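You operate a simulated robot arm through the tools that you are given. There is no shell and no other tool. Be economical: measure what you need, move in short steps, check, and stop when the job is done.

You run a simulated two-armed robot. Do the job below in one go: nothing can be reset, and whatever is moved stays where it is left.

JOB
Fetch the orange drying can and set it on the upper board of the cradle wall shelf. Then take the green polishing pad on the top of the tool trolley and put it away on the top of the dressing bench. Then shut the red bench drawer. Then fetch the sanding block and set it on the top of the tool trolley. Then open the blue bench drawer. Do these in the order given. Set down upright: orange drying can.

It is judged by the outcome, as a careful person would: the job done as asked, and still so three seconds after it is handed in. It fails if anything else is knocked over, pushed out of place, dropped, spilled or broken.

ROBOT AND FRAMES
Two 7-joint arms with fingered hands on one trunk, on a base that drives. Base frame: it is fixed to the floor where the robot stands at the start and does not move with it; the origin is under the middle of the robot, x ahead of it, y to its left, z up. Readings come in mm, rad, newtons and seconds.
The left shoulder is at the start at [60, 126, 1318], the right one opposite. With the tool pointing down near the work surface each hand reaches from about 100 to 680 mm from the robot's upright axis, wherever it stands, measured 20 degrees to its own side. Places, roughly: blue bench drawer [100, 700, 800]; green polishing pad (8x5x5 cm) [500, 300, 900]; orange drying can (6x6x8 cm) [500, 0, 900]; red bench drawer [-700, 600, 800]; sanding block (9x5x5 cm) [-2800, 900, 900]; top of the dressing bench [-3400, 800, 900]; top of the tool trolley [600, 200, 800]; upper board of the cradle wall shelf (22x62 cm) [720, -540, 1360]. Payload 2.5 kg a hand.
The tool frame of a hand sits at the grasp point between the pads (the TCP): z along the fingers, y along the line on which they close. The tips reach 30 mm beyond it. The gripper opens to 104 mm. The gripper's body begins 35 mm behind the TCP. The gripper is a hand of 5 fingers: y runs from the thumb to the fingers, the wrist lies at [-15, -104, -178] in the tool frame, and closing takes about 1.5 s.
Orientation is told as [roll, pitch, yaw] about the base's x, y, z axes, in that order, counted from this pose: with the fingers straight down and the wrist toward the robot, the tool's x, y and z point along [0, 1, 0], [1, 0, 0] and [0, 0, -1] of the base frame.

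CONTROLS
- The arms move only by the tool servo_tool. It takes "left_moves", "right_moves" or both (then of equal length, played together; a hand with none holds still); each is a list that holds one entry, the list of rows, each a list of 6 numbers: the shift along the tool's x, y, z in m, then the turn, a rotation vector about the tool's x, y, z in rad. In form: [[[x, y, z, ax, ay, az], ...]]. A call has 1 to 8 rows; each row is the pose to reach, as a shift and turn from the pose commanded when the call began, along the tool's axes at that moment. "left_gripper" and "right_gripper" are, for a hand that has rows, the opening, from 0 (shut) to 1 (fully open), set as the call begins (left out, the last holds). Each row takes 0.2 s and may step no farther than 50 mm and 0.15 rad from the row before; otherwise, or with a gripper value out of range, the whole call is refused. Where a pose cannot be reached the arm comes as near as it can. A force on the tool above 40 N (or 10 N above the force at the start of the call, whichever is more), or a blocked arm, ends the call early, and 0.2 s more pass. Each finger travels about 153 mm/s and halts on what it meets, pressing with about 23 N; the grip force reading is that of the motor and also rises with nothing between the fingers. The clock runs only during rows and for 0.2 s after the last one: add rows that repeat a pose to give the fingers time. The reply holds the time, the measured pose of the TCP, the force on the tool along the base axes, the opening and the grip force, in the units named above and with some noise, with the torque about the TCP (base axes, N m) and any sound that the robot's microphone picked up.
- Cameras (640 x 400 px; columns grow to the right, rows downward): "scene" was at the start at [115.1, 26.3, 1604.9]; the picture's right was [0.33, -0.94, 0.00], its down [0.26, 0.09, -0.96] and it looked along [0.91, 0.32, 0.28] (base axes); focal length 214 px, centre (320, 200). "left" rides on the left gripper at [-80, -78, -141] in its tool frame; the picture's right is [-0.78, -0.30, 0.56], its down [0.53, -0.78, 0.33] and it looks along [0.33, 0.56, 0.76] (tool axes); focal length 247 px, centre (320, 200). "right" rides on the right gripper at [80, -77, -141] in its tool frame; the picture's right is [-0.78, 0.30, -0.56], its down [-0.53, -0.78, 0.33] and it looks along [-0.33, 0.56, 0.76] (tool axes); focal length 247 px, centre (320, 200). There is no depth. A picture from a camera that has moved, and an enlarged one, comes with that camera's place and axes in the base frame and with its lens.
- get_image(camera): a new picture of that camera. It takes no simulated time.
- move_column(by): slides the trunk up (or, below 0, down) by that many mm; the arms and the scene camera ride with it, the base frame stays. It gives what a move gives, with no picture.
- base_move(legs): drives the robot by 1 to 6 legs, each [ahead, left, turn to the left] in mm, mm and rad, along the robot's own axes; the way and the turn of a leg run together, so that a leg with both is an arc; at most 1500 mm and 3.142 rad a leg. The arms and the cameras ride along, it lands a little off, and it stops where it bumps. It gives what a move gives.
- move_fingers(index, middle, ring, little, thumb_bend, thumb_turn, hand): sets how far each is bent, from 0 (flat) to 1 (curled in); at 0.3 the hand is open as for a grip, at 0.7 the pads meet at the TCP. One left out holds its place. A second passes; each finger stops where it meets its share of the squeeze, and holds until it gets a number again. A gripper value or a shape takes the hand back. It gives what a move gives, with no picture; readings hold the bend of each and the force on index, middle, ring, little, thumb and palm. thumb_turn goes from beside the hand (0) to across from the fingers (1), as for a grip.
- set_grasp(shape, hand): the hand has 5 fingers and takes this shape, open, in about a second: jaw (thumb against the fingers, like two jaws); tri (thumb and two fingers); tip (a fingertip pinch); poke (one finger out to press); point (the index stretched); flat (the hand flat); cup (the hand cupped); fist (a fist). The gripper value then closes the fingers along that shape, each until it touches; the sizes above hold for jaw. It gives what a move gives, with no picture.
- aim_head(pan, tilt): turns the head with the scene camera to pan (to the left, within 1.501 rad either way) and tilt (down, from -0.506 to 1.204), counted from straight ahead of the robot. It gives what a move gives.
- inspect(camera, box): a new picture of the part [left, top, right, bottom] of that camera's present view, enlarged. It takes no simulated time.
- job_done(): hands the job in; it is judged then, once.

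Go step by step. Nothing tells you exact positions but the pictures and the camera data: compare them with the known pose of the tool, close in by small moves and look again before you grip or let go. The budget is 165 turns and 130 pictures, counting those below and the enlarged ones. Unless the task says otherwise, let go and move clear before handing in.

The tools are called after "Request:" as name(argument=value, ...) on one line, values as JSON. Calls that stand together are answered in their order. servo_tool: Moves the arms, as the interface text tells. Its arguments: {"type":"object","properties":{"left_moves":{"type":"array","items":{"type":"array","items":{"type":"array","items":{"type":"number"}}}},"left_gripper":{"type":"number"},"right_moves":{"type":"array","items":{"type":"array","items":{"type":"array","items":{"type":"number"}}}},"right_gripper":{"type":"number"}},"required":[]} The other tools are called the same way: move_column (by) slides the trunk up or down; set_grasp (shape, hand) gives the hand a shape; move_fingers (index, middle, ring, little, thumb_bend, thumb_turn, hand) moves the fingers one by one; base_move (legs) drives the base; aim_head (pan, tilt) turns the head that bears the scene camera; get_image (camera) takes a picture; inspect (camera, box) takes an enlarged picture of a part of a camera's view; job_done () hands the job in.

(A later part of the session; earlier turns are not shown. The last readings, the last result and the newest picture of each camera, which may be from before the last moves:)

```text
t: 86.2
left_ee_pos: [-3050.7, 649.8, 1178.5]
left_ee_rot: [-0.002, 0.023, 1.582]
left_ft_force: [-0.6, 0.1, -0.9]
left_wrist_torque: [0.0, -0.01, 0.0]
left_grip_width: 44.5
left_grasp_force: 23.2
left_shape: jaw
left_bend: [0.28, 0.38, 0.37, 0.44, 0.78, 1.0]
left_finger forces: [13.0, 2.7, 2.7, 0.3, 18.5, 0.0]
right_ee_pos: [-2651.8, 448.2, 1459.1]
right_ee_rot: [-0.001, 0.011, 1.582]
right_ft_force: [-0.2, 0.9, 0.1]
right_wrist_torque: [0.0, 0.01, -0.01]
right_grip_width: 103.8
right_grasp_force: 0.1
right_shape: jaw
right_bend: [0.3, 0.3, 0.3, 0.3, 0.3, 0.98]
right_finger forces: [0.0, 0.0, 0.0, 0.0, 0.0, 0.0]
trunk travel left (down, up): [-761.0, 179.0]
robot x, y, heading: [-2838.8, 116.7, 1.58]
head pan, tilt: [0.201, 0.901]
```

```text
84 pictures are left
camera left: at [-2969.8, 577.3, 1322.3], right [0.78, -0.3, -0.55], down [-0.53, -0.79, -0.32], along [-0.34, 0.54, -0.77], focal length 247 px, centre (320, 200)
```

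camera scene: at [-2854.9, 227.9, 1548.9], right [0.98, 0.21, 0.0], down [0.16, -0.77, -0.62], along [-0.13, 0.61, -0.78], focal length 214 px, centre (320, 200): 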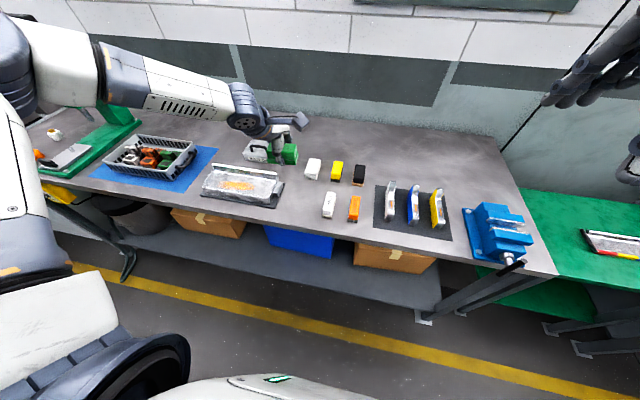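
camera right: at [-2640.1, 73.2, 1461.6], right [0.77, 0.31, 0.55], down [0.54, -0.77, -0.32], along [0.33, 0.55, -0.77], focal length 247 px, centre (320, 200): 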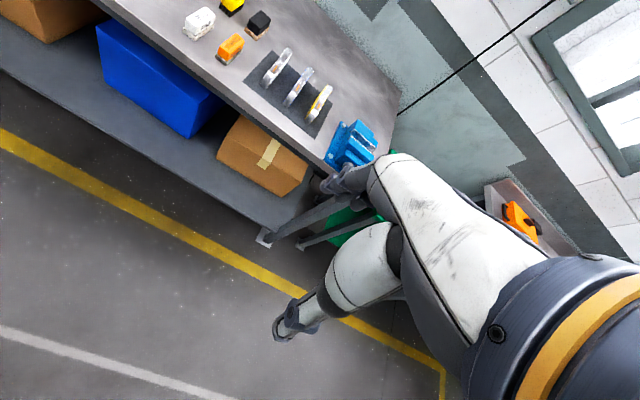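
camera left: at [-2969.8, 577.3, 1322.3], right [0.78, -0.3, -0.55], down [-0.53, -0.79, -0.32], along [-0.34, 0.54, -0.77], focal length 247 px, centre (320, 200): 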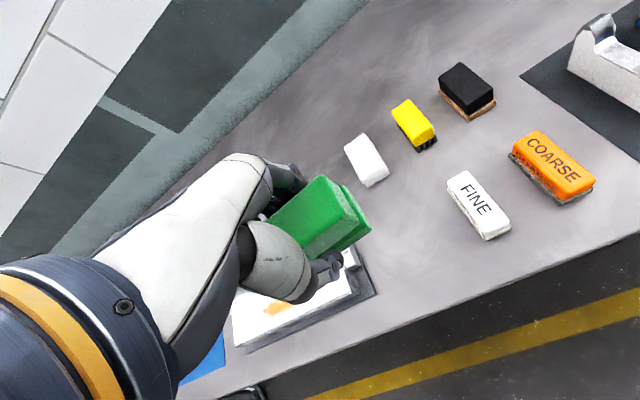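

Triangulating across views puts the bench top near z≈905 and the black/cork block at about [-2837, 890], matching the listing. I'll aim the pad at [-3028, 705] and lower the trunk above it.

Request:
base_move(legs=[[55, -22, 0]])

Request:
move_column(by=-200)

Request:
get_image(camera="left")

Request:
get_image(camera="scene")

```text
t: 87.1
left_ee_pos: [-3027.5, 707.7, 1177.6]
left_ee_rot: [-0.002, 0.023, 1.582]
left_ft_force: [-0.6, -0.3, -0.8]
left_wrist_torque: [0.0, 0.0, 0.06]
left_grip_width: 45.0
left_grasp_force: 23.1
left_shape: jaw
left_bend: [0.28, 0.38, 0.37, 0.44, 0.78, 1.0]
left_finger forces: [13.0, 2.6, 2.6, 0.2, 18.5, 0.1]
right_ee_pos: [-2630.0, 503.4, 1457.8]
right_ee_rot: [0.0, 0.012, 1.581]
right_ft_force: [0.1, 1.3, -0.5]
right_wrist_torque: [-0.02, 0.02, 0.02]
right_grip_width: 103.9
right_grasp_force: 0.0
right_shape: jaw
right_bend: [0.3, 0.3, 0.3, 0.3, 0.3, 0.98]
right_finger forces: [0.1, 0.0, 0.1, 0.0, 0.0, 0.1]
trunk travel left (down, up): [-761.0, 179.0]
robot x, y, heading: [-2818.5, 170.2, 1.579]
head pan, tilt: [0.201, 0.901]
```

```text
t: 89.3
left_ee_pos: [-3028.2, 707.1, 977.9]
left_ee_rot: [-0.002, 0.021, 1.581]
left_ft_force: [0.7, 0.4, -0.6]
left_wrist_torque: [-0.01, -0.01, -0.03]
left_grip_width: 45.1
left_grasp_force: 22.7
left_shape: jaw
left_bend: [0.28, 0.38, 0.37, 0.44, 0.78, 1.0]
left_finger forces: [13.1, 2.6, 2.5, 0.2, 18.7, 0.0]
right_ee_pos: [-2629.6, 503.7, 1258.3]
right_ee_rot: [0.0, 0.01, 1.58]
right_ft_force: [0.5, -0.4, -0.5]
right_wrist_torque: [-0.02, 0.01, 0.01]
right_grip_width: 103.7
right_grasp_force: 0.1
right_shape: jaw
right_bend: [0.3, 0.3, 0.3, 0.3, 0.3, 0.98]
right_finger forces: [0.0, 0.0, 0.1, 0.0, 0.1, 0.0]
trunk travel left (down, up): [-561.0, 379.0]
robot x, y, heading: [-2819.0, 168.6, 1.586]
head pan, tilt: [0.201, 0.901]
```

```text
83 pictures are left
camera left: at [-2948.4, 632.5, 1122.3], right [0.78, -0.3, -0.55], down [-0.53, -0.79, -0.32], along [-0.34, 0.54, -0.77], focal length 247 px, centre (320, 200)
```

left: 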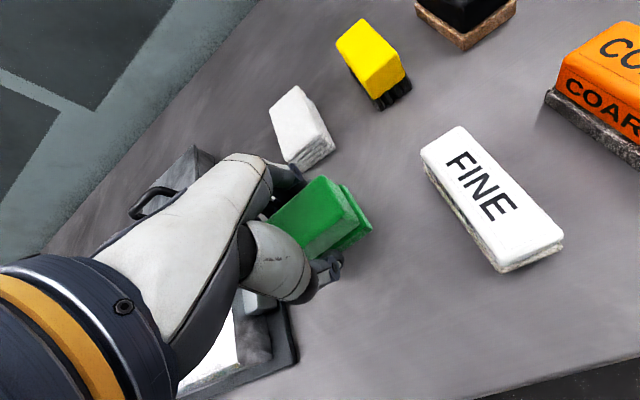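

```text
82 pictures are left
camera scene: at [-2833.6, 283.1, 1348.9], right [0.98, 0.21, 0.0], down [0.16, -0.77, -0.62], along [-0.13, 0.61, -0.78], focal length 214 px, centre (320, 200)
```

scene: 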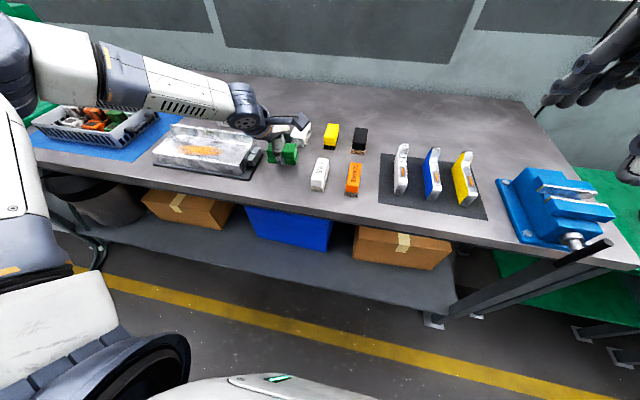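

The spot is clear on all sides. I'll lower with small arm steps until contact.

Request:
servo_tool(left_moves=[[[0, 0, 0.01, 0, 0, 0], [0, 0, 0.02, 0, 0, 0], [0, 0, 0.025, 0, 0, 0]]])

Request:
servo_tool(left_moves=[[[0, 0, 0.002, 0, 0, 0], [0, 0, 0.004, 0, 0, 0], [0, 0, 0.006, 0, 0, 0]]])

Request:
inspect(camera="scene", box=[200, 90, 380, 210])

```text
t: 90.1
left_ee_pos: [-3027.9, 705.1, 953.5]
left_ee_rot: [-0.001, 0.02, 1.58]
left_ft_force: [0.5, 0.1, -1.3]
left_wrist_torque: [-0.03, -0.02, 0.02]
left_grip_width: 44.7
left_grasp_force: 22.2
left_shape: jaw
left_bend: [0.28, 0.38, 0.37, 0.44, 0.78, 1.0]
left_finger forces: [13.0, 2.6, 2.6, 0.2, 18.6, 0.0]
right_ee_pos: [-2630.1, 504.5, 1258.0]
right_ee_rot: [0.0, 0.01, 1.581]
right_ft_force: [-0.1, 0.7, 0.0]
right_wrist_torque: [-0.01, -0.03, -0.02]
right_grip_width: 104.0
right_grasp_force: 0.1
right_shape: jaw
right_bend: [0.3, 0.3, 0.3, 0.3, 0.3, 0.98]
right_finger forces: [0.0, 0.0, 0.1, 0.0, 0.0, 0.1]
trunk travel left (down, up): [-561.0, 379.0]
robot x, y, heading: [-2812.3, 170.0, 1.582]
head pan, tilt: [0.201, 0.901]
```

```text
t: 90.9
left_ee_pos: [-3028.3, 704.5, 951.0]
left_ee_rot: [-0.003, 0.015, 1.58]
left_ft_force: [-1.2, -1.7, 15.2]
left_wrist_torque: [0.54, 0.07, 0.09]
left_grip_width: 44.3
left_grasp_force: 23.0
left_shape: jaw
left_bend: [0.27, 0.38, 0.37, 0.44, 0.78, 1.0]
left_finger forces: [19.9, 10.0, 2.6, 0.1, 20.1, 0.0]
right_ee_pos: [-2630.4, 502.2, 1258.3]
right_ee_rot: [0.0, 0.009, 1.581]
right_ft_force: [0.6, -0.3, -0.7]
right_wrist_torque: [0.01, 0.01, 0.04]
right_grip_width: 103.9
right_grasp_force: 0.0
right_shape: jaw
right_bend: [0.3, 0.3, 0.3, 0.3, 0.3, 0.98]
right_finger forces: [0.1, 0.0, 0.0, 0.0, 0.0, 0.0]
trunk travel left (down, up): [-561.0, 379.0]
robot x, y, heading: [-2821.3, 167.9, 1.58]
head pan, tilt: [0.201, 0.901]
```

```text
3.33 times, centred on (290, 150) of scene
camera zoom: at [-2833.3, 281.5, 1349.3], right [0.98, 0.21, 0.0], down [0.16, -0.77, -0.62], along [-0.13, 0.61, -0.78], focal length 715 px, centre (420, 367)
```

zoom: 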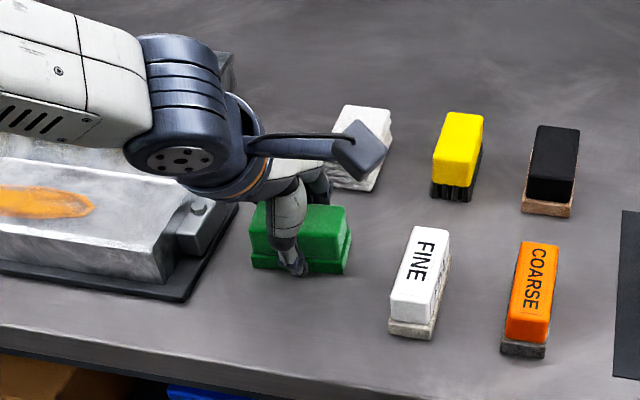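

Contact; I'll open the hand.

Request:
servo_tool(left_moves=[[[0, 0, -0.002, 0, 0, 0], [0, 0, -0.002, 0, 0, 0], [0, 0, -0.002, 0, 0, 0], [0, 0, -0.002, 0, 0, 0], [0, 0, -0.002, 0, 0, 0], [0, 0, -0.002, 0, 0, 0]]], left_gripper=1)

Request:
servo_tool(left_moves=[[[0, 0, -0.03, 0, 0, 0], [0, 0, -0.075, 0, 0, 0], [0, 0, -0.12, 0, 0, 0], [0, 0, -0.16, 0, 0, 0]]])

Request:
get_image(camera="left")

```text
t: 92.3
left_ee_pos: [-3027.8, 704.4, 951.2]
left_ee_rot: [-0.002, 0.019, 1.578]
left_ft_force: [1.2, -4.4, 15.5]
left_wrist_torque: [0.71, 0.15, 0.02]
left_grip_width: 100.3
left_grasp_force: 0.1
left_shape: jaw
left_bend: [0.3, 0.31, 0.3, 0.3, 0.3, 0.98]
left_finger forces: [0.0, 15.6, 0.0, 0.0, 0.0, 0.1]
right_ee_pos: [-2630.0, 501.4, 1258.8]
right_ee_rot: [0.0, 0.01, 1.581]
right_ft_force: [0.3, -0.6, -0.1]
right_wrist_torque: [0.04, -0.04, -0.03]
right_grip_width: 104.1
right_grasp_force: 0.0
right_shape: jaw
right_bend: [0.3, 0.3, 0.3, 0.3, 0.3, 0.98]
right_finger forces: [0.0, 0.0, 0.0, 0.1, 0.1, 0.0]
trunk travel left (down, up): [-561.0, 379.0]
robot x, y, heading: [-2816.6, 171.3, 1.58]
head pan, tilt: [0.201, 0.901]
```

```text
t: 93.3
left_ee_pos: [-3029.7, 710.6, 1109.9]
left_ee_rot: [-0.002, 0.023, 1.581]
left_ft_force: [-0.5, -0.3, 0.5]
left_wrist_torque: [-0.02, -0.06, -0.02]
left_grip_width: 103.6
left_grasp_force: 0.1
left_shape: jaw
left_bend: [0.3, 0.3, 0.3, 0.3, 0.3, 0.98]
left_finger forces: [0.0, 0.1, 0.0, 0.0, 0.0, 0.1]
right_ee_pos: [-2629.4, 502.8, 1257.7]
right_ee_rot: [0.001, 0.009, 1.582]
right_ft_force: [0.0, 1.5, 0.0]
right_wrist_torque: [0.0, -0.03, 0.0]
right_grip_width: 103.7
right_grasp_force: 0.0
right_shape: jaw
right_bend: [0.3, 0.3, 0.3, 0.3, 0.3, 0.98]
right_finger forces: [0.0, 0.0, 0.0, 0.0, 0.0, 0.1]
trunk travel left (down, up): [-561.0, 379.0]
robot x, y, heading: [-2819.8, 167.0, 1.575]
head pan, tilt: [0.201, 0.901]
```

```text
80 pictures are left
camera left: at [-2948.8, 635.6, 1253.3], right [0.78, -0.3, -0.55], down [-0.53, -0.79, -0.32], along [-0.34, 0.53, -0.77], focal length 247 px, centre (320, 200)
```

left: 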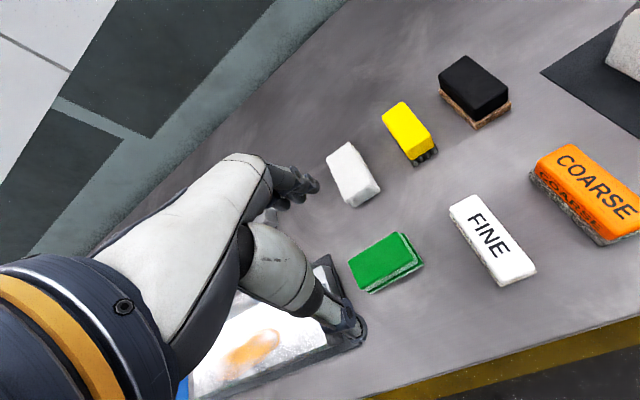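

The pad is on the bench. Next is the red drawer: I'll retract the hand, raise the trunk, back off and drive right along the lane to x≈-800.

Request:
servo_tool(left_moves=[[[0, -0.04, -0.02, 0, 0, 0], [0, -0.085, -0.02, 0, 0, 0], [0, -0.13, -0.02, 0, 0, 0], [0, -0.175, -0.02, 0, 0, 0]]])

Request:
move_column(by=200)

Request:
base_move(legs=[[-420, 0, 0], [0, -1000, 0], [0, -900, 0]])

Request:
aim_head(pan=0.0, tilt=0.8)

Request:
get_image(camera="scene")

```text
t: 94.4
left_ee_pos: [-3028.2, 524.9, 1082.1]
left_ee_rot: [0.007, 0.188, 1.583]
left_ft_force: [0.2, 0.8, 0.2]
left_wrist_torque: [0.01, 0.03, -0.02]
left_grip_width: 103.6
left_grasp_force: 0.0
left_shape: jaw
left_bend: [0.3, 0.3, 0.3, 0.3, 0.3, 0.98]
left_finger forces: [0.1, 0.0, 0.0, 0.1, 0.1, 0.1]
right_ee_pos: [-2629.7, 504.7, 1258.0]
right_ee_rot: [0.0, 0.009, 1.583]
right_ft_force: [0.0, -0.4, -0.2]
right_wrist_torque: [0.03, 0.0, 0.02]
right_grip_width: 103.8
right_grasp_force: 0.0
right_shape: jaw
right_bend: [0.3, 0.3, 0.3, 0.3, 0.3, 0.98]
right_finger forces: [0.1, 0.0, 0.1, 0.0, 0.1, 0.0]
trunk travel left (down, up): [-561.0, 379.0]
robot x, y, heading: [-2818.5, 167.6, 1.578]
head pan, tilt: [0.201, 0.901]
stopped in row 4 (left hand): the arm was blocked; the commanded pose is now the measured one
```

```text
t: 96.6
left_ee_pos: [-3028.3, 525.3, 1283.1]
left_ee_rot: [0.007, 0.188, 1.585]
left_ft_force: [0.5, 0.8, -0.4]
left_wrist_torque: [0.0, 0.02, 0.01]
left_grip_width: 104.0
left_grasp_force: 0.0
left_shape: jaw
left_bend: [0.3, 0.3, 0.3, 0.3, 0.3, 0.98]
left_finger forces: [0.0, 0.0, 0.0, 0.0, 0.0, 0.0]
right_ee_pos: [-2630.1, 504.6, 1458.0]
right_ee_rot: [0.0, 0.01, 1.582]
right_ft_force: [-0.4, -0.6, 0.3]
right_wrist_torque: [-0.01, 0.01, -0.03]
right_grip_width: 103.9
right_grasp_force: 0.0
right_shape: jaw
right_bend: [0.3, 0.3, 0.3, 0.3, 0.3, 0.98]
right_finger forces: [0.0, 0.1, 0.0, 0.0, 0.1, 0.0]
trunk travel left (down, up): [-761.0, 179.0]
robot x, y, heading: [-2818.5, 168.8, 1.577]
head pan, tilt: [0.201, 0.901]
```

```text
t: 108.3
left_ee_pos: [-1122.1, 120.2, 1282.9]
left_ee_rot: [0.007, 0.187, 1.576]
left_ft_force: [-0.1, 0.2, 0.3]
left_wrist_torque: [0.0, 0.04, -0.04]
left_grip_width: 104.1
left_grasp_force: 0.0
left_shape: jaw
left_bend: [0.3, 0.3, 0.3, 0.3, 0.3, 0.98]
left_finger forces: [0.1, 0.0, 0.1, 0.0, 0.0, 0.0]
right_ee_pos: [-725.2, 97.1, 1457.5]
right_ee_rot: [0.001, 0.011, 1.575]
right_ft_force: [-0.3, -0.3, 0.4]
right_wrist_torque: [0.01, 0.04, 0.0]
right_grip_width: 103.8
right_grasp_force: 0.1
right_shape: jaw
right_bend: [0.3, 0.3, 0.3, 0.3, 0.3, 0.98]
right_finger forces: [0.0, 0.1, 0.1, 0.0, 0.1, 0.0]
trunk travel left (down, up): [-761.0, 179.0]
robot x, y, heading: [-912.4, -237.0, 1.573]
head pan, tilt: [0.201, 0.901]
```

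```text
t: 109.0
left_ee_pos: [-1122.9, 121.4, 1282.4]
left_ee_rot: [0.009, 0.188, 1.574]
left_ft_force: [0.3, -0.5, -1.1]
left_wrist_torque: [-0.01, 0.02, -0.05]
left_grip_width: 103.8
left_grasp_force: 0.1
left_shape: jaw
left_bend: [0.3, 0.3, 0.3, 0.3, 0.3, 0.98]
left_finger forces: [0.0, 0.0, 0.0, 0.0, 0.0, 0.0]
right_ee_pos: [-725.0, 96.9, 1458.4]
right_ee_rot: [0.002, 0.01, 1.576]
right_ft_force: [0.5, 0.7, 0.1]
right_wrist_torque: [-0.02, 0.02, 0.02]
right_grip_width: 103.9
right_grasp_force: 0.0
right_shape: jaw
right_bend: [0.3, 0.3, 0.3, 0.3, 0.3, 0.98]
right_finger forces: [0.1, 0.0, 0.0, 0.1, 0.0, 0.0]
trunk travel left (down, up): [-761.0, 179.0]
robot x, y, heading: [-916.3, -234.7, 1.572]
head pan, tilt: [0.0, 0.799]
```

```text
79 pictures are left
camera scene: at [-914.3, -115.4, 1556.7], right [1.0, 0.0, 0.0], down [0.0, -0.72, -0.7], along [0.0, 0.7, -0.72], focal length 214 px, centre (320, 200)
```

scene: 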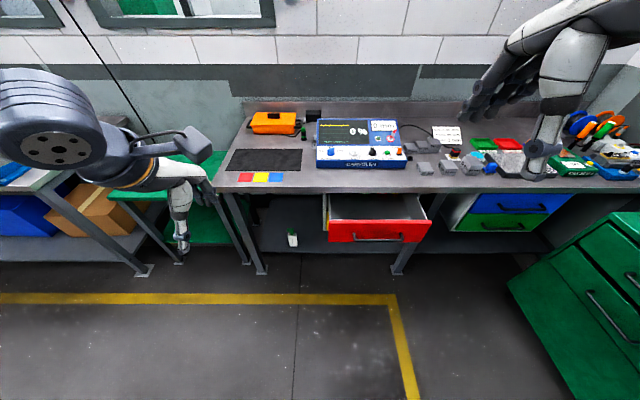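

The red drawer is open; its front is at about [-661, 440], and the bench edge is at y≈640. I'll close the right hand, tilt it forward for pushing, and lower it.

Request:
servo_tool(right_moves=[[[0, 0.008, 0.045, -0.1375, 0, 0], [0, 0.016, 0.09, -0.275, 0, 0], [0, 0.025, 0.135, -0.4125, 0, 0], [0, 0.033, 0.18, -0.55, 0, 0], [0, 0.042, 0.225, -0.6875, 0, 0], [0, 0.05, 0.27, -0.825, 0, 0], [0, 0.058, 0.315, -0.9625, 0, 0], [0, 0.067, 0.36, -1.1, 0, 0]]], right_gripper=0)

Request:
get_image(camera="scene")

```text
t: 110.8
left_ee_pos: [-1121.3, 121.6, 1283.3]
left_ee_rot: [0.009, 0.187, 1.577]
left_ft_force: [-0.5, 0.1, 0.0]
left_wrist_torque: [-0.02, 0.02, 0.0]
left_grip_width: 103.5
left_grasp_force: 0.0
left_shape: jaw
left_bend: [0.3, 0.3, 0.3, 0.3, 0.3, 0.98]
left_finger forces: [0.0, 0.1, 0.0, 0.0, 0.0, 0.1]
right_ee_pos: [-708.1, 211.0, 1269.9]
right_ee_rot: [-0.001, -0.591, 1.574]
right_ft_force: [0.5, 0.8, 0.1]
right_wrist_torque: [-0.01, 0.0, -0.01]
right_grip_width: 0.0
right_grasp_force: 22.7
right_shape: jaw
right_bend: [0.7, 0.7, 0.7, 0.7, 0.46, 1.0]
right_finger forces: [0.0, 0.0, 0.0, 0.1, 0.0, 0.0]
right hand out of reach, approached as far as the arm can: row 3, 4, 5, 6, 7, 8
trunk travel left (down, up): [-761.0, 179.0]
robot x, y, heading: [-915.6, -239.9, 1.573]
head pan, tilt: [0.0, 0.799]
```

```text
78 pictures are left
camera scene: at [-914.2, -115.4, 1556.8], right [1.0, 0.0, 0.0], down [0.0, -0.72, -0.7], along [0.0, 0.7, -0.72], focal length 214 px, centre (320, 200)
```

scene: 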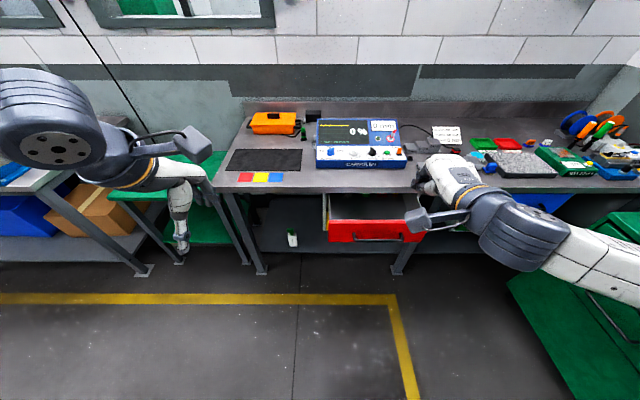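

The arm's limit seems to be folding too near the body. I'll extend further forward while tilting more.

Request:
servo_tool(right_moves=[[[0, 0.025, 0.017, -0.125, 0, 0], [0, 0.05, 0.033, -0.25, 0, 0], [0, 0.075, 0.05, -0.375, 0, 0], [0, 0.1, 0.067, -0.5, 0, 0]]])

Request:
get_image(camera="right")

```text
t: 112.0
left_ee_pos: [-1122.9, 119.5, 1282.5]
left_ee_rot: [0.007, 0.189, 1.577]
left_ft_force: [-0.1, 0.3, 0.4]
left_wrist_torque: [0.02, 0.01, -0.02]
left_grip_width: 104.1
left_grasp_force: 0.0
left_shape: jaw
left_bend: [0.3, 0.3, 0.3, 0.3, 0.3, 0.98]
left_finger forces: [0.0, 0.1, 0.0, 0.1, 0.0, 0.0]
right_ee_pos: [-764.1, 287.3, 1299.8]
right_ee_rot: [-0.177, -0.879, 2.006]
right_ft_force: [-0.5, -1.2, -0.9]
right_wrist_torque: [0.01, -0.01, 0.0]
right_grip_width: 0.0
right_grasp_force: 22.7
right_shape: jaw
right_bend: [0.7, 0.7, 0.7, 0.7, 0.46, 1.0]
right_finger forces: [0.0, 0.0, 0.1, 0.1, 0.0, 0.0]
right hand out of reach, approached as far as the arm can: row 1, 2, 3, 4
trunk travel left (down, up): [-761.0, 179.0]
robot x, y, heading: [-916.1, -237.9, 1.573]
head pan, tilt: [0.0, 0.799]
stopped in row 4 (right hand): the arm was blocked; the commanded pose is now the measured one
```

```text
77 pictures are left
camera right: at [-797.9, 111.5, 1321.2], right [0.75, -0.03, 0.66], down [0.66, -0.04, -0.75], along [0.04, 1.0, -0.01], focal length 247 px, centre (320, 200)
```

right: 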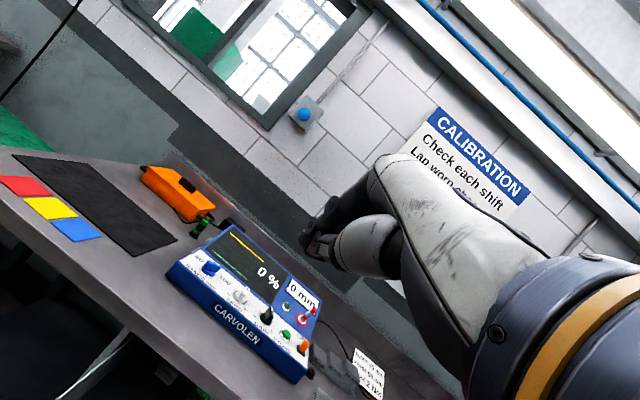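

The hand now points forward and about 40° down, which is good for pushing. I'll drive right to line up with the drawer and lower the trunk.

Request:
base_move(legs=[[0, -100, 0]])

Request:
move_column(by=-400)

Request:
get_image(camera="right")

Request:
get_image(camera="scene")

```text
t: 113.2
left_ee_pos: [-1023.8, 122.0, 1282.8]
left_ee_rot: [0.009, 0.19, 1.577]
left_ft_force: [1.5, -0.3, 0.3]
left_wrist_torque: [0.0, 0.03, -0.03]
left_grip_width: 103.6
left_grasp_force: 0.1
left_shape: jaw
left_bend: [0.3, 0.3, 0.3, 0.3, 0.3, 0.98]
left_finger forces: [0.1, 0.0, 0.0, 0.0, 0.1, 0.0]
right_ee_pos: [-666.0, 288.8, 1299.8]
right_ee_rot: [-0.175, -0.881, 2.006]
right_ft_force: [0.1, 0.4, 0.0]
right_wrist_torque: [0.02, 0.0, 0.02]
right_grip_width: 0.1
right_grasp_force: 23.4
right_shape: jaw
right_bend: [0.7, 0.7, 0.7, 0.7, 0.46, 1.0]
right_finger forces: [0.0, 0.1, 0.0, 0.0, 0.1, 0.1]
trunk travel left (down, up): [-761.0, 179.0]
robot x, y, heading: [-819.0, -234.8, 1.575]
head pan, tilt: [0.0, 0.799]
```

```text
t: 117.0
left_ee_pos: [-1024.5, 122.2, 882.6]
left_ee_rot: [0.009, 0.191, 1.579]
left_ft_force: [0.4, 0.1, 0.0]
left_wrist_torque: [0.01, 0.0, -0.02]
left_grip_width: 103.8
left_grasp_force: 0.1
left_shape: jaw
left_bend: [0.3, 0.3, 0.3, 0.3, 0.3, 0.98]
left_finger forces: [0.0, 0.0, 0.0, 0.0, 0.1, 0.1]
right_ee_pos: [-666.3, 289.0, 900.3]
right_ee_rot: [-0.175, -0.882, 2.009]
right_ft_force: [0.7, -0.1, -0.1]
right_wrist_torque: [0.04, -0.02, 0.01]
right_grip_width: 0.0
right_grasp_force: 22.6
right_shape: jaw
right_bend: [0.7, 0.7, 0.7, 0.7, 0.46, 1.0]
right_finger forces: [0.0, 0.0, 0.1, 0.0, 0.0, 0.0]
trunk travel left (down, up): [-361.0, 579.0]
robot x, y, heading: [-814.2, -236.7, 1.575]
head pan, tilt: [0.0, 0.799]
```

```text
76 pictures are left
camera right: at [-698.7, 113.0, 921.1], right [0.75, -0.02, 0.66], down [0.66, -0.04, -0.75], along [0.04, 1.0, -0.01], focal length 247 px, centre (320, 200)
```

right: 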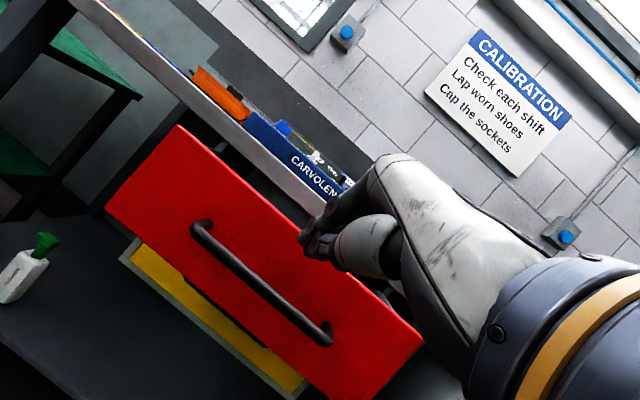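

```text
75 pictures are left
camera scene: at [-815.2, -115.1, 1156.8], right [1.0, 0.0, 0.0], down [0.0, -0.72, -0.7], along [0.0, 0.7, -0.72], focal length 214 px, centre (320, 200)
```

scene: 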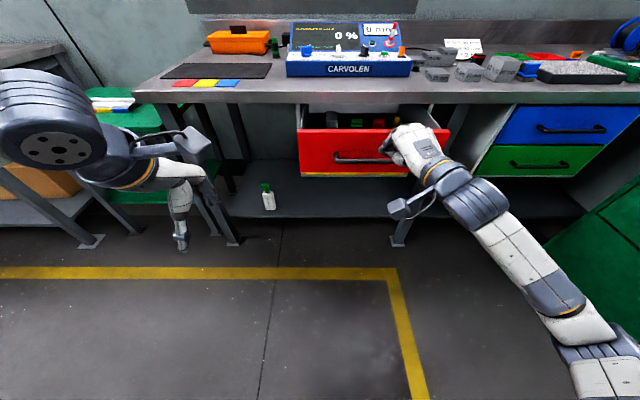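

The panel spans x -873..-470, z 738–875, at y≈418; fully shut should be y≈571. I'll lower to push above the handle and drive up to near contact.

Request:
move_column(by=-58)

Request:
base_move(legs=[[80, 0, 0]])

Request:
get_image(camera="scene")

Request:
get_image(camera="right")

```text
t: 118.0
left_ee_pos: [-1022.7, 120.9, 825.1]
left_ee_rot: [0.008, 0.188, 1.576]
left_ft_force: [0.3, 0.5, 0.3]
left_wrist_torque: [-0.02, -0.02, 0.0]
left_grip_width: 104.0
left_grasp_force: 0.0
left_shape: jaw
left_bend: [0.3, 0.3, 0.3, 0.3, 0.3, 0.98]
left_finger forces: [0.0, 0.0, 0.0, 0.0, 0.0, 0.0]
right_ee_pos: [-666.0, 288.9, 841.7]
right_ee_rot: [-0.177, -0.882, 2.009]
right_ft_force: [0.1, -0.8, -0.2]
right_wrist_torque: [0.01, -0.01, 0.0]
right_grip_width: 0.2
right_grasp_force: 22.6
right_shape: jaw
right_bend: [0.7, 0.7, 0.7, 0.7, 0.46, 1.0]
right_finger forces: [0.0, 0.1, 0.0, 0.0, 0.1, 0.0]
trunk travel left (down, up): [-303.0, 637.0]
robot x, y, heading: [-810.3, -238.6, 1.577]
head pan, tilt: [0.0, 0.799]
```

```text
t: 119.1
left_ee_pos: [-1024.4, 201.4, 824.9]
left_ee_rot: [0.008, 0.19, 1.578]
left_ft_force: [-0.3, -0.7, -0.3]
left_wrist_torque: [-0.01, 0.01, 0.0]
left_grip_width: 104.0
left_grasp_force: 0.0
left_shape: jaw
left_bend: [0.3, 0.3, 0.3, 0.3, 0.3, 0.98]
left_finger forces: [0.0, 0.0, 0.1, 0.0, 0.0, 0.0]
right_ee_pos: [-665.3, 368.8, 841.4]
right_ee_rot: [-0.177, -0.881, 2.008]
right_ft_force: [0.5, -0.3, 0.0]
right_wrist_torque: [0.0, 0.04, -0.01]
right_grip_width: 0.0
right_grasp_force: 23.3
right_shape: jaw
right_bend: [0.7, 0.7, 0.7, 0.7, 0.46, 1.0]
right_finger forces: [0.0, 0.0, 0.0, 0.1, 0.0, 0.1]
trunk travel left (down, up): [-303.0, 637.0]
robot x, y, heading: [-815.4, -155.5, 1.569]
head pan, tilt: [0.0, 0.799]
```

```text
74 pictures are left
camera scene: at [-815.5, -35.5, 1098.8], right [1.0, 0.0, 0.0], down [0.0, -0.72, -0.7], along [0.0, 0.7, -0.72], focal length 214 px, centre (320, 200)
```

scene: 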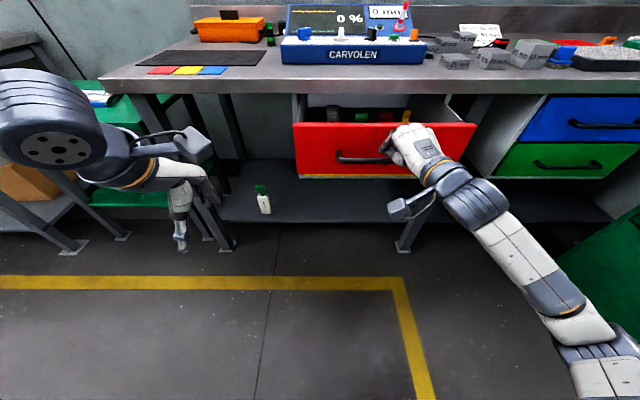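

```text
73 pictures are left
camera right: at [-699.0, 192.6, 863.2], right [0.75, -0.02, 0.66], down [0.66, -0.04, -0.75], along [0.04, 1.0, -0.01], focal length 247 px, centre (320, 200)
```

right: 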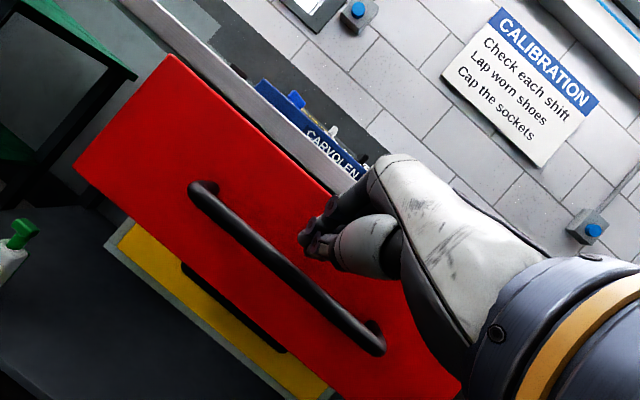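

Request:
move_column(by=-12)

Request:
base_move(legs=[[70, 0, 0]])

Request:
get_image(camera="scene")

```text
t: 119.7
left_ee_pos: [-1022.6, 200.2, 812.7]
left_ee_rot: [0.008, 0.191, 1.576]
left_ft_force: [-0.9, -0.4, 0.1]
left_wrist_torque: [0.0, -0.02, -0.01]
left_grip_width: 104.1
left_grasp_force: 0.1
left_shape: jaw
left_bend: [0.3, 0.3, 0.3, 0.3, 0.3, 0.98]
left_finger forces: [0.0, 0.1, 0.0, 0.0, 0.1, 0.0]
right_ee_pos: [-665.9, 368.7, 830.3]
right_ee_rot: [-0.176, -0.882, 2.008]
right_ft_force: [0.3, 0.0, 0.2]
right_wrist_torque: [0.04, -0.01, 0.0]
right_grip_width: 0.0
right_grasp_force: 23.1
right_shape: jaw
right_bend: [0.7, 0.7, 0.7, 0.7, 0.46, 1.0]
right_finger forces: [0.0, 0.1, 0.0, 0.0, 0.1, 0.0]
trunk travel left (down, up): [-291.0, 649.0]
robot x, y, heading: [-813.9, -155.3, 1.57]
head pan, tilt: [0.0, 0.799]
```

```text
t: 120.7
left_ee_pos: [-1024.2, 270.7, 811.7]
left_ee_rot: [0.009, 0.19, 1.578]
left_ft_force: [-0.3, -0.1, 0.1]
left_wrist_torque: [0.01, -0.06, 0.02]
left_grip_width: 104.0
left_grasp_force: 0.1
left_shape: jaw
left_bend: [0.3, 0.3, 0.3, 0.3, 0.3, 0.98]
left_finger forces: [0.0, 0.0, 0.0, 0.0, 0.1, 0.1]
right_ee_pos: [-665.9, 438.6, 829.9]
right_ee_rot: [-0.175, -0.881, 2.008]
right_ft_force: [-0.5, 0.0, 0.3]
right_wrist_torque: [-0.04, 0.03, -0.02]
right_grip_width: 0.0
right_grasp_force: 23.1
right_shape: jaw
right_bend: [0.7, 0.7, 0.7, 0.7, 0.46, 1.0]
right_finger forces: [0.1, 0.1, 0.0, 0.0, 0.0, 0.0]
trunk travel left (down, up): [-291.0, 649.0]
robot x, y, heading: [-816.9, -86.8, 1.574]
head pan, tilt: [0.0, 0.799]
```

```text
72 pictures are left
camera scene: at [-815.7, 34.3, 1086.8], right [1.0, 0.0, 0.0], down [0.0, -0.72, -0.7], along [0.0, 0.7, -0.72], focal length 214 px, centre (320, 200)
```

scene: 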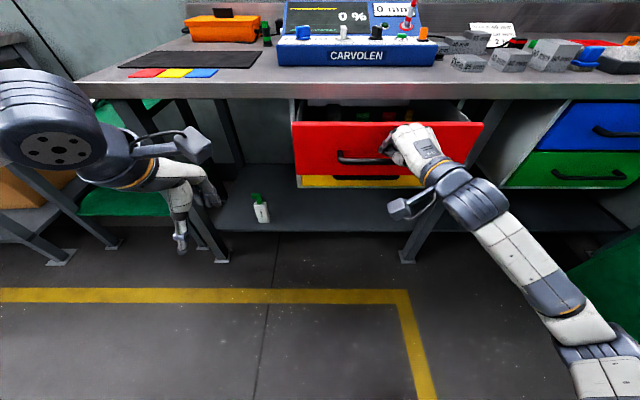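

The drawer is moving with the hand. I'll continue pushing.

Request:
base_move(legs=[[70, 0, 0]])

Request:
base_move(legs=[[25, 0, 0]])

Request:
get_image(camera="scene")

```text
t: 121.7
left_ee_pos: [-1024.1, 339.8, 812.0]
left_ee_rot: [0.008, 0.192, 1.578]
left_ft_force: [0.4, -0.1, -0.6]
left_wrist_torque: [0.0, 0.02, 0.0]
left_grip_width: 103.8
left_grasp_force: 0.0
left_shape: jaw
left_bend: [0.3, 0.3, 0.3, 0.3, 0.3, 0.98]
left_finger forces: [0.1, 0.0, 0.0, 0.0, 0.0, 0.0]
right_ee_pos: [-667.8, 507.3, 830.5]
right_ee_rot: [-0.175, -0.881, 2.009]
right_ft_force: [1.3, 1.0, -0.7]
right_wrist_torque: [0.02, 0.0, 0.02]
right_grip_width: 0.0
right_grasp_force: 23.8
right_shape: jaw
right_bend: [0.7, 0.7, 0.7, 0.7, 0.46, 1.0]
right_finger forces: [0.0, 0.0, 0.1, 0.0, 0.0, 0.0]
trunk travel left (down, up): [-291.0, 649.0]
robot x, y, heading: [-816.4, -16.7, 1.574]
head pan, tilt: [0.0, 0.799]
```

```text
t: 122.5
left_ee_pos: [-1024.2, 364.5, 812.8]
left_ee_rot: [0.009, 0.192, 1.578]
left_ft_force: [-0.3, -0.3, -0.6]
left_wrist_torque: [0.0, 0.0, 0.0]
left_grip_width: 104.1
left_grasp_force: 0.1
left_shape: jaw
left_bend: [0.3, 0.3, 0.3, 0.3, 0.3, 0.98]
left_finger forces: [0.0, 0.1, 0.1, 0.0, 0.0, 0.0]
right_ee_pos: [-666.7, 534.2, 830.2]
right_ee_rot: [-0.176, -0.881, 2.01]
right_ft_force: [0.5, -0.4, 0.4]
right_wrist_torque: [-0.01, -0.01, -0.01]
right_grip_width: 0.0
right_grasp_force: 23.0
right_shape: jaw
right_bend: [0.7, 0.7, 0.7, 0.7, 0.46, 1.0]
right_finger forces: [0.0, 0.0, 0.1, 0.1, 0.1, 0.1]
trunk travel left (down, up): [-291.0, 649.0]
robot x, y, heading: [-813.7, 8.4, 1.577]
head pan, tilt: [0.0, 0.799]
```

```text
71 pictures are left
camera scene: at [-816.1, 128.4, 1086.8], right [1.0, 0.0, 0.0], down [0.0, -0.72, -0.7], along [0.0, 0.7, -0.72], focal length 214 px, centre (320, 200)
```

scene: 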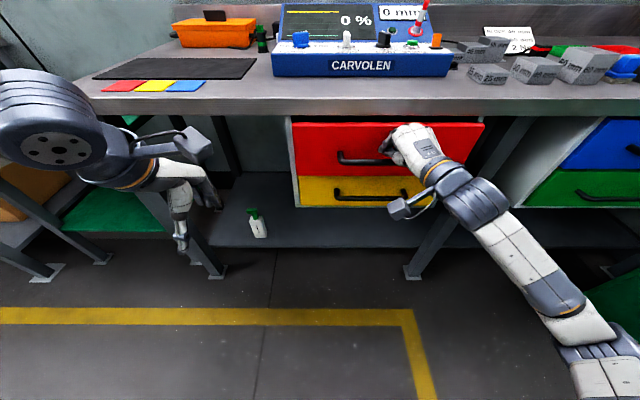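

Request:
base_move(legs=[[10, 0, 0]])

Request:
inspect(camera="scene", box=[270, 90, 510, 220])

```text
t: 123.2
left_ee_pos: [-1024.8, 375.0, 812.9]
left_ee_rot: [0.007, 0.19, 1.579]
left_ft_force: [0.1, 0.2, 0.0]
left_wrist_torque: [-0.03, 0.02, -0.02]
left_grip_width: 103.6
left_grasp_force: 0.1
left_shape: jaw
left_bend: [0.3, 0.3, 0.3, 0.3, 0.3, 0.98]
left_finger forces: [0.1, 0.1, 0.0, 0.0, 0.0, 0.0]
right_ee_pos: [-666.7, 543.2, 830.9]
right_ee_rot: [-0.175, -0.881, 2.009]
right_ft_force: [-0.2, -0.5, -0.2]
right_wrist_torque: [-0.03, 0.0, 0.01]
right_grip_width: 0.0
right_grasp_force: 22.7
right_shape: jaw
right_bend: [0.7, 0.7, 0.7, 0.7, 0.46, 1.0]
right_finger forces: [0.1, 0.0, 0.1, 0.0, 0.0, 0.0]
trunk travel left (down, up): [-291.0, 649.0]
robot x, y, heading: [-815.0, 21.0, 1.577]
head pan, tilt: [0.0, 0.799]
```

```text
2.67 times, centred on (390, 155) of scene
camera zoom: at [-816.2, 138.4, 1086.8], right [1.0, 0.0, 0.0], down [0.0, -0.72, -0.7], along [0.0, 0.7, -0.72], focal length 572 px, centre (133, 320)
```

zoom: 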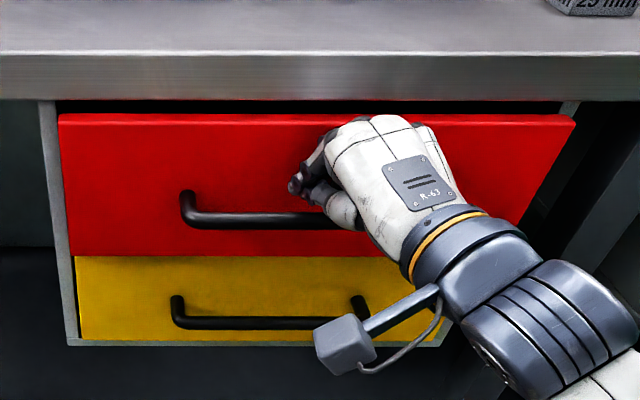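

It still stands proud of the yellow drawer. I'll keep pushing in small steps until a force remains.

Request:
base_move(legs=[[15, 0, 0]])

Request:
base_move(legs=[[10, 0, 0]])

Request:
inspect(camera="scene", box=[270, 90, 510, 220])

```text
t: 124.0
left_ee_pos: [-1025.5, 389.0, 811.6]
left_ee_rot: [0.007, 0.19, 1.577]
left_ft_force: [-0.3, 0.6, 0.4]
left_wrist_torque: [0.01, -0.02, 0.02]
left_grip_width: 103.9
left_grasp_force: 0.1
left_shape: jaw
left_bend: [0.3, 0.3, 0.3, 0.3, 0.3, 0.98]
left_finger forces: [0.0, 0.1, 0.1, 0.0, 0.1, 0.0]
right_ee_pos: [-667.3, 557.6, 830.5]
right_ee_rot: [-0.175, -0.883, 2.008]
right_ft_force: [0.1, -0.3, -0.5]
right_wrist_torque: [0.04, -0.01, -0.01]
right_grip_width: 0.0
right_grasp_force: 22.8
right_shape: jaw
right_bend: [0.7, 0.7, 0.7, 0.7, 0.46, 1.0]
right_finger forces: [0.0, 0.0, 0.0, 0.1, 0.0, 0.0]
trunk travel left (down, up): [-291.0, 649.0]
robot x, y, heading: [-817.9, 31.2, 1.57]
head pan, tilt: [0.0, 0.799]
```

```text
t: 124.7
left_ee_pos: [-1025.0, 399.0, 812.0]
left_ee_rot: [0.006, 0.192, 1.579]
left_ft_force: [0.4, 0.4, -0.2]
left_wrist_torque: [0.02, 0.0, 0.03]
left_grip_width: 104.1
left_grasp_force: 0.0
left_shape: jaw
left_bend: [0.3, 0.3, 0.3, 0.3, 0.3, 0.98]
left_finger forces: [0.0, 0.1, 0.0, 0.0, 0.1, 0.0]
right_ee_pos: [-667.1, 567.9, 829.8]
right_ee_rot: [-0.175, -0.882, 2.007]
right_ft_force: [0.6, 0.6, 0.0]
right_wrist_torque: [0.01, 0.01, 0.05]
right_grip_width: 0.1
right_grasp_force: 23.4
right_shape: jaw
right_bend: [0.7, 0.7, 0.7, 0.7, 0.46, 1.0]
right_finger forces: [0.0, 0.0, 0.1, 0.1, 0.0, 0.0]
trunk travel left (down, up): [-291.0, 649.0]
robot x, y, heading: [-814.4, 43.9, 1.571]
head pan, tilt: [0.0, 0.799]
```

```text
2.67 times, centred on (390, 155) of scene
camera zoom: at [-816.3, 163.2, 1086.8], right [1.0, 0.0, 0.0], down [0.0, -0.72, -0.7], along [0.0, 0.7, -0.72], focal length 572 px, centre (133, 320)
```

zoom: 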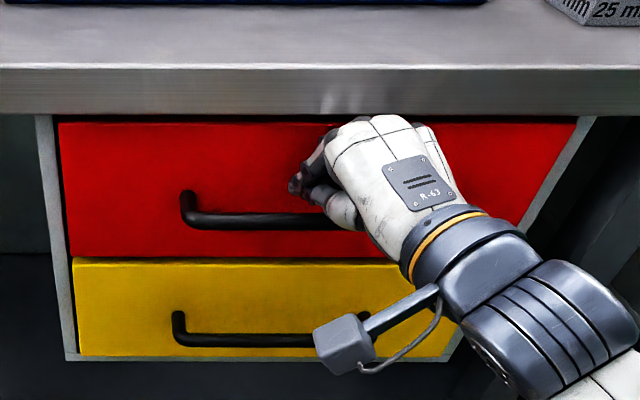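

Request:
base_move(legs=[[10, 0, 0]])

Request:
inspect(camera="scene", box=[270, 90, 510, 220])

```text
t: 125.6
left_ee_pos: [-1022.7, 408.4, 812.4]
left_ee_rot: [0.008, 0.19, 1.578]
left_ft_force: [0.3, -0.4, 0.4]
left_wrist_torque: [0.01, 0.02, -0.01]
left_grip_width: 104.0
left_grasp_force: 0.2
left_shape: jaw
left_bend: [0.3, 0.3, 0.3, 0.3, 0.3, 0.98]
left_finger forces: [0.1, 0.1, 0.0, 0.0, 0.1, 0.0]
right_ee_pos: [-667.8, 573.9, 832.4]
right_ee_rot: [-0.175, -0.887, 2.014]
right_ft_force: [5.0, -18.4, 0.6]
right_wrist_torque: [-0.03, 0.03, -0.19]
right_grip_width: 0.0
right_grasp_force: 22.9
right_shape: jaw
right_bend: [0.7, 0.7, 0.7, 0.7, 0.46, 1.0]
right_finger forces: [0.0, 11.8, 1.7, 0.0, 0.0, 0.1]
trunk travel left (down, up): [-291.0, 649.0]
robot x, y, heading: [-817.4, 49.1, 1.568]
head pan, tilt: [0.0, 0.799]
stopped in leg 1: the force on the tool passed its limit (the readings are from after the stop); the commanded pose is now the measured one
```

```text
2.67 times, centred on (390, 155) of scene
camera zoom: at [-815.4, 170.9, 1086.9], right [1.0, 0.0, 0.0], down [0.0, -0.72, -0.7], along [0.0, 0.7, -0.72], focal length 572 px, centre (133, 320)
```

zoom: 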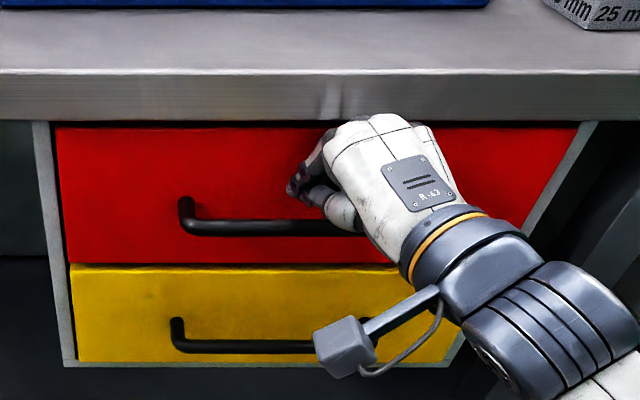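

The drawer is shut (flush, 18 N contact). I'll back off, raise the trunk, and drive back to the dressing bench for the sanding block.

Request:
base_move(legs=[[-280, 0, 0]])

Request:
get_image(camera="scene")

Request:
move_column(by=400)

Request:
base_move(legs=[[0, 1000, 0], [0, 990, 0]])

```text
t: 127.6
left_ee_pos: [-1023.0, 129.7, 811.0]
left_ee_rot: [0.006, 0.193, 1.579]
left_ft_force: [-0.3, -0.1, 0.9]
left_wrist_torque: [0.01, 0.0, 0.0]
left_grip_width: 103.9
left_grasp_force: 0.0
left_shape: jaw
left_bend: [0.3, 0.3, 0.3, 0.3, 0.3, 0.98]
left_finger forces: [0.0, 0.1, 0.0, 0.0, 0.0, 0.0]
right_ee_pos: [-666.6, 296.5, 831.7]
right_ee_rot: [-0.173, -0.886, 2.013]
right_ft_force: [0.7, 0.5, 0.5]
right_wrist_torque: [-0.01, -0.03, 0.01]
right_grip_width: 0.3
right_grasp_force: 23.2
right_shape: jaw
right_bend: [0.7, 0.7, 0.7, 0.7, 0.47, 1.0]
right_finger forces: [0.0, 0.0, 0.0, 0.1, 0.0, 0.0]
trunk travel left (down, up): [-291.0, 649.0]
robot x, y, heading: [-817.6, -228.6, 1.567]
head pan, tilt: [0.0, 0.799]
```

```text
67 pictures are left
camera scene: at [-815.3, -105.9, 1086.8], right [1.0, 0.0, 0.0], down [0.0, -0.72, -0.7], along [0.0, 0.7, -0.72], focal length 214 px, centre (320, 200)
```

scene: 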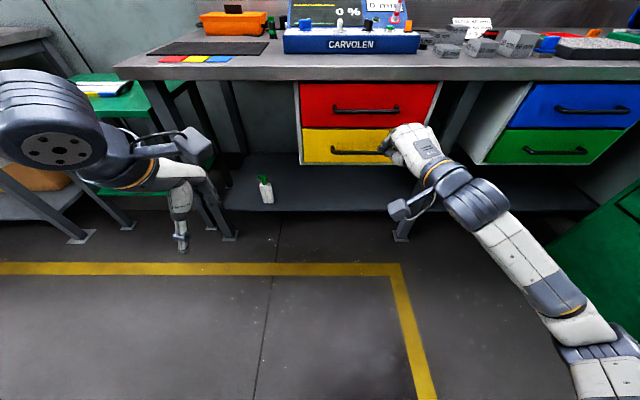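

```text
t: 131.4
left_ee_pos: [-1022.8, 129.7, 1212.4]
left_ee_rot: [0.006, 0.191, 1.577]
left_ft_force: [-0.3, -0.1, -0.3]
left_wrist_torque: [-0.01, 0.0, 0.0]
left_grip_width: 103.9
left_grasp_force: 0.1
left_shape: jaw
left_bend: [0.3, 0.3, 0.3, 0.3, 0.3, 0.98]
left_finger forces: [0.0, 0.0, 0.0, 0.1, 0.0, 0.0]
right_ee_pos: [-667.6, 295.2, 1231.5]
right_ee_rot: [-0.174, -0.886, 2.015]
right_ft_force: [0.0, -0.2, 0.0]
right_wrist_torque: [0.0, -0.04, 0.02]
right_grip_width: 0.0
right_grasp_force: 22.8
right_shape: jaw
right_bend: [0.7, 0.7, 0.7, 0.7, 0.47, 1.0]
right_finger forces: [0.0, 0.0, 0.2, 0.0, 0.0, 0.0]
trunk travel left (down, up): [-691.0, 249.0]
robot x, y, heading: [-812.8, -224.0, 1.572]
head pan, tilt: [0.0, 0.799]
```

```text
t: 141.3
left_ee_pos: [-3010.3, 134.8, 1211.8]
left_ee_rot: [0.007, 0.192, 1.573]
left_ft_force: [-0.2, 0.2, 0.3]
left_wrist_torque: [-0.04, -0.02, -0.03]
left_grip_width: 103.9
left_grasp_force: 0.0
left_shape: jaw
left_bend: [0.3, 0.3, 0.3, 0.3, 0.3, 0.98]
left_finger forces: [0.1, 0.0, 0.1, 0.0, 0.1, 0.0]
right_ee_pos: [-2653.4, 298.3, 1231.5]
right_ee_rot: [-0.173, -0.885, 2.009]
right_ft_force: [-0.5, -0.8, 0.4]
right_wrist_torque: [-0.02, -0.01, 0.0]
right_grip_width: 0.3
right_grasp_force: 23.0
right_shape: jaw
right_bend: [0.7, 0.7, 0.7, 0.7, 0.47, 1.0]
right_finger forces: [0.0, 0.0, 0.1, 0.0, 0.0, 0.0]
trunk travel left (down, up): [-691.0, 249.0]
robot x, y, heading: [-2806.2, -220.4, 1.564]
head pan, tilt: [0.0, 0.799]
```

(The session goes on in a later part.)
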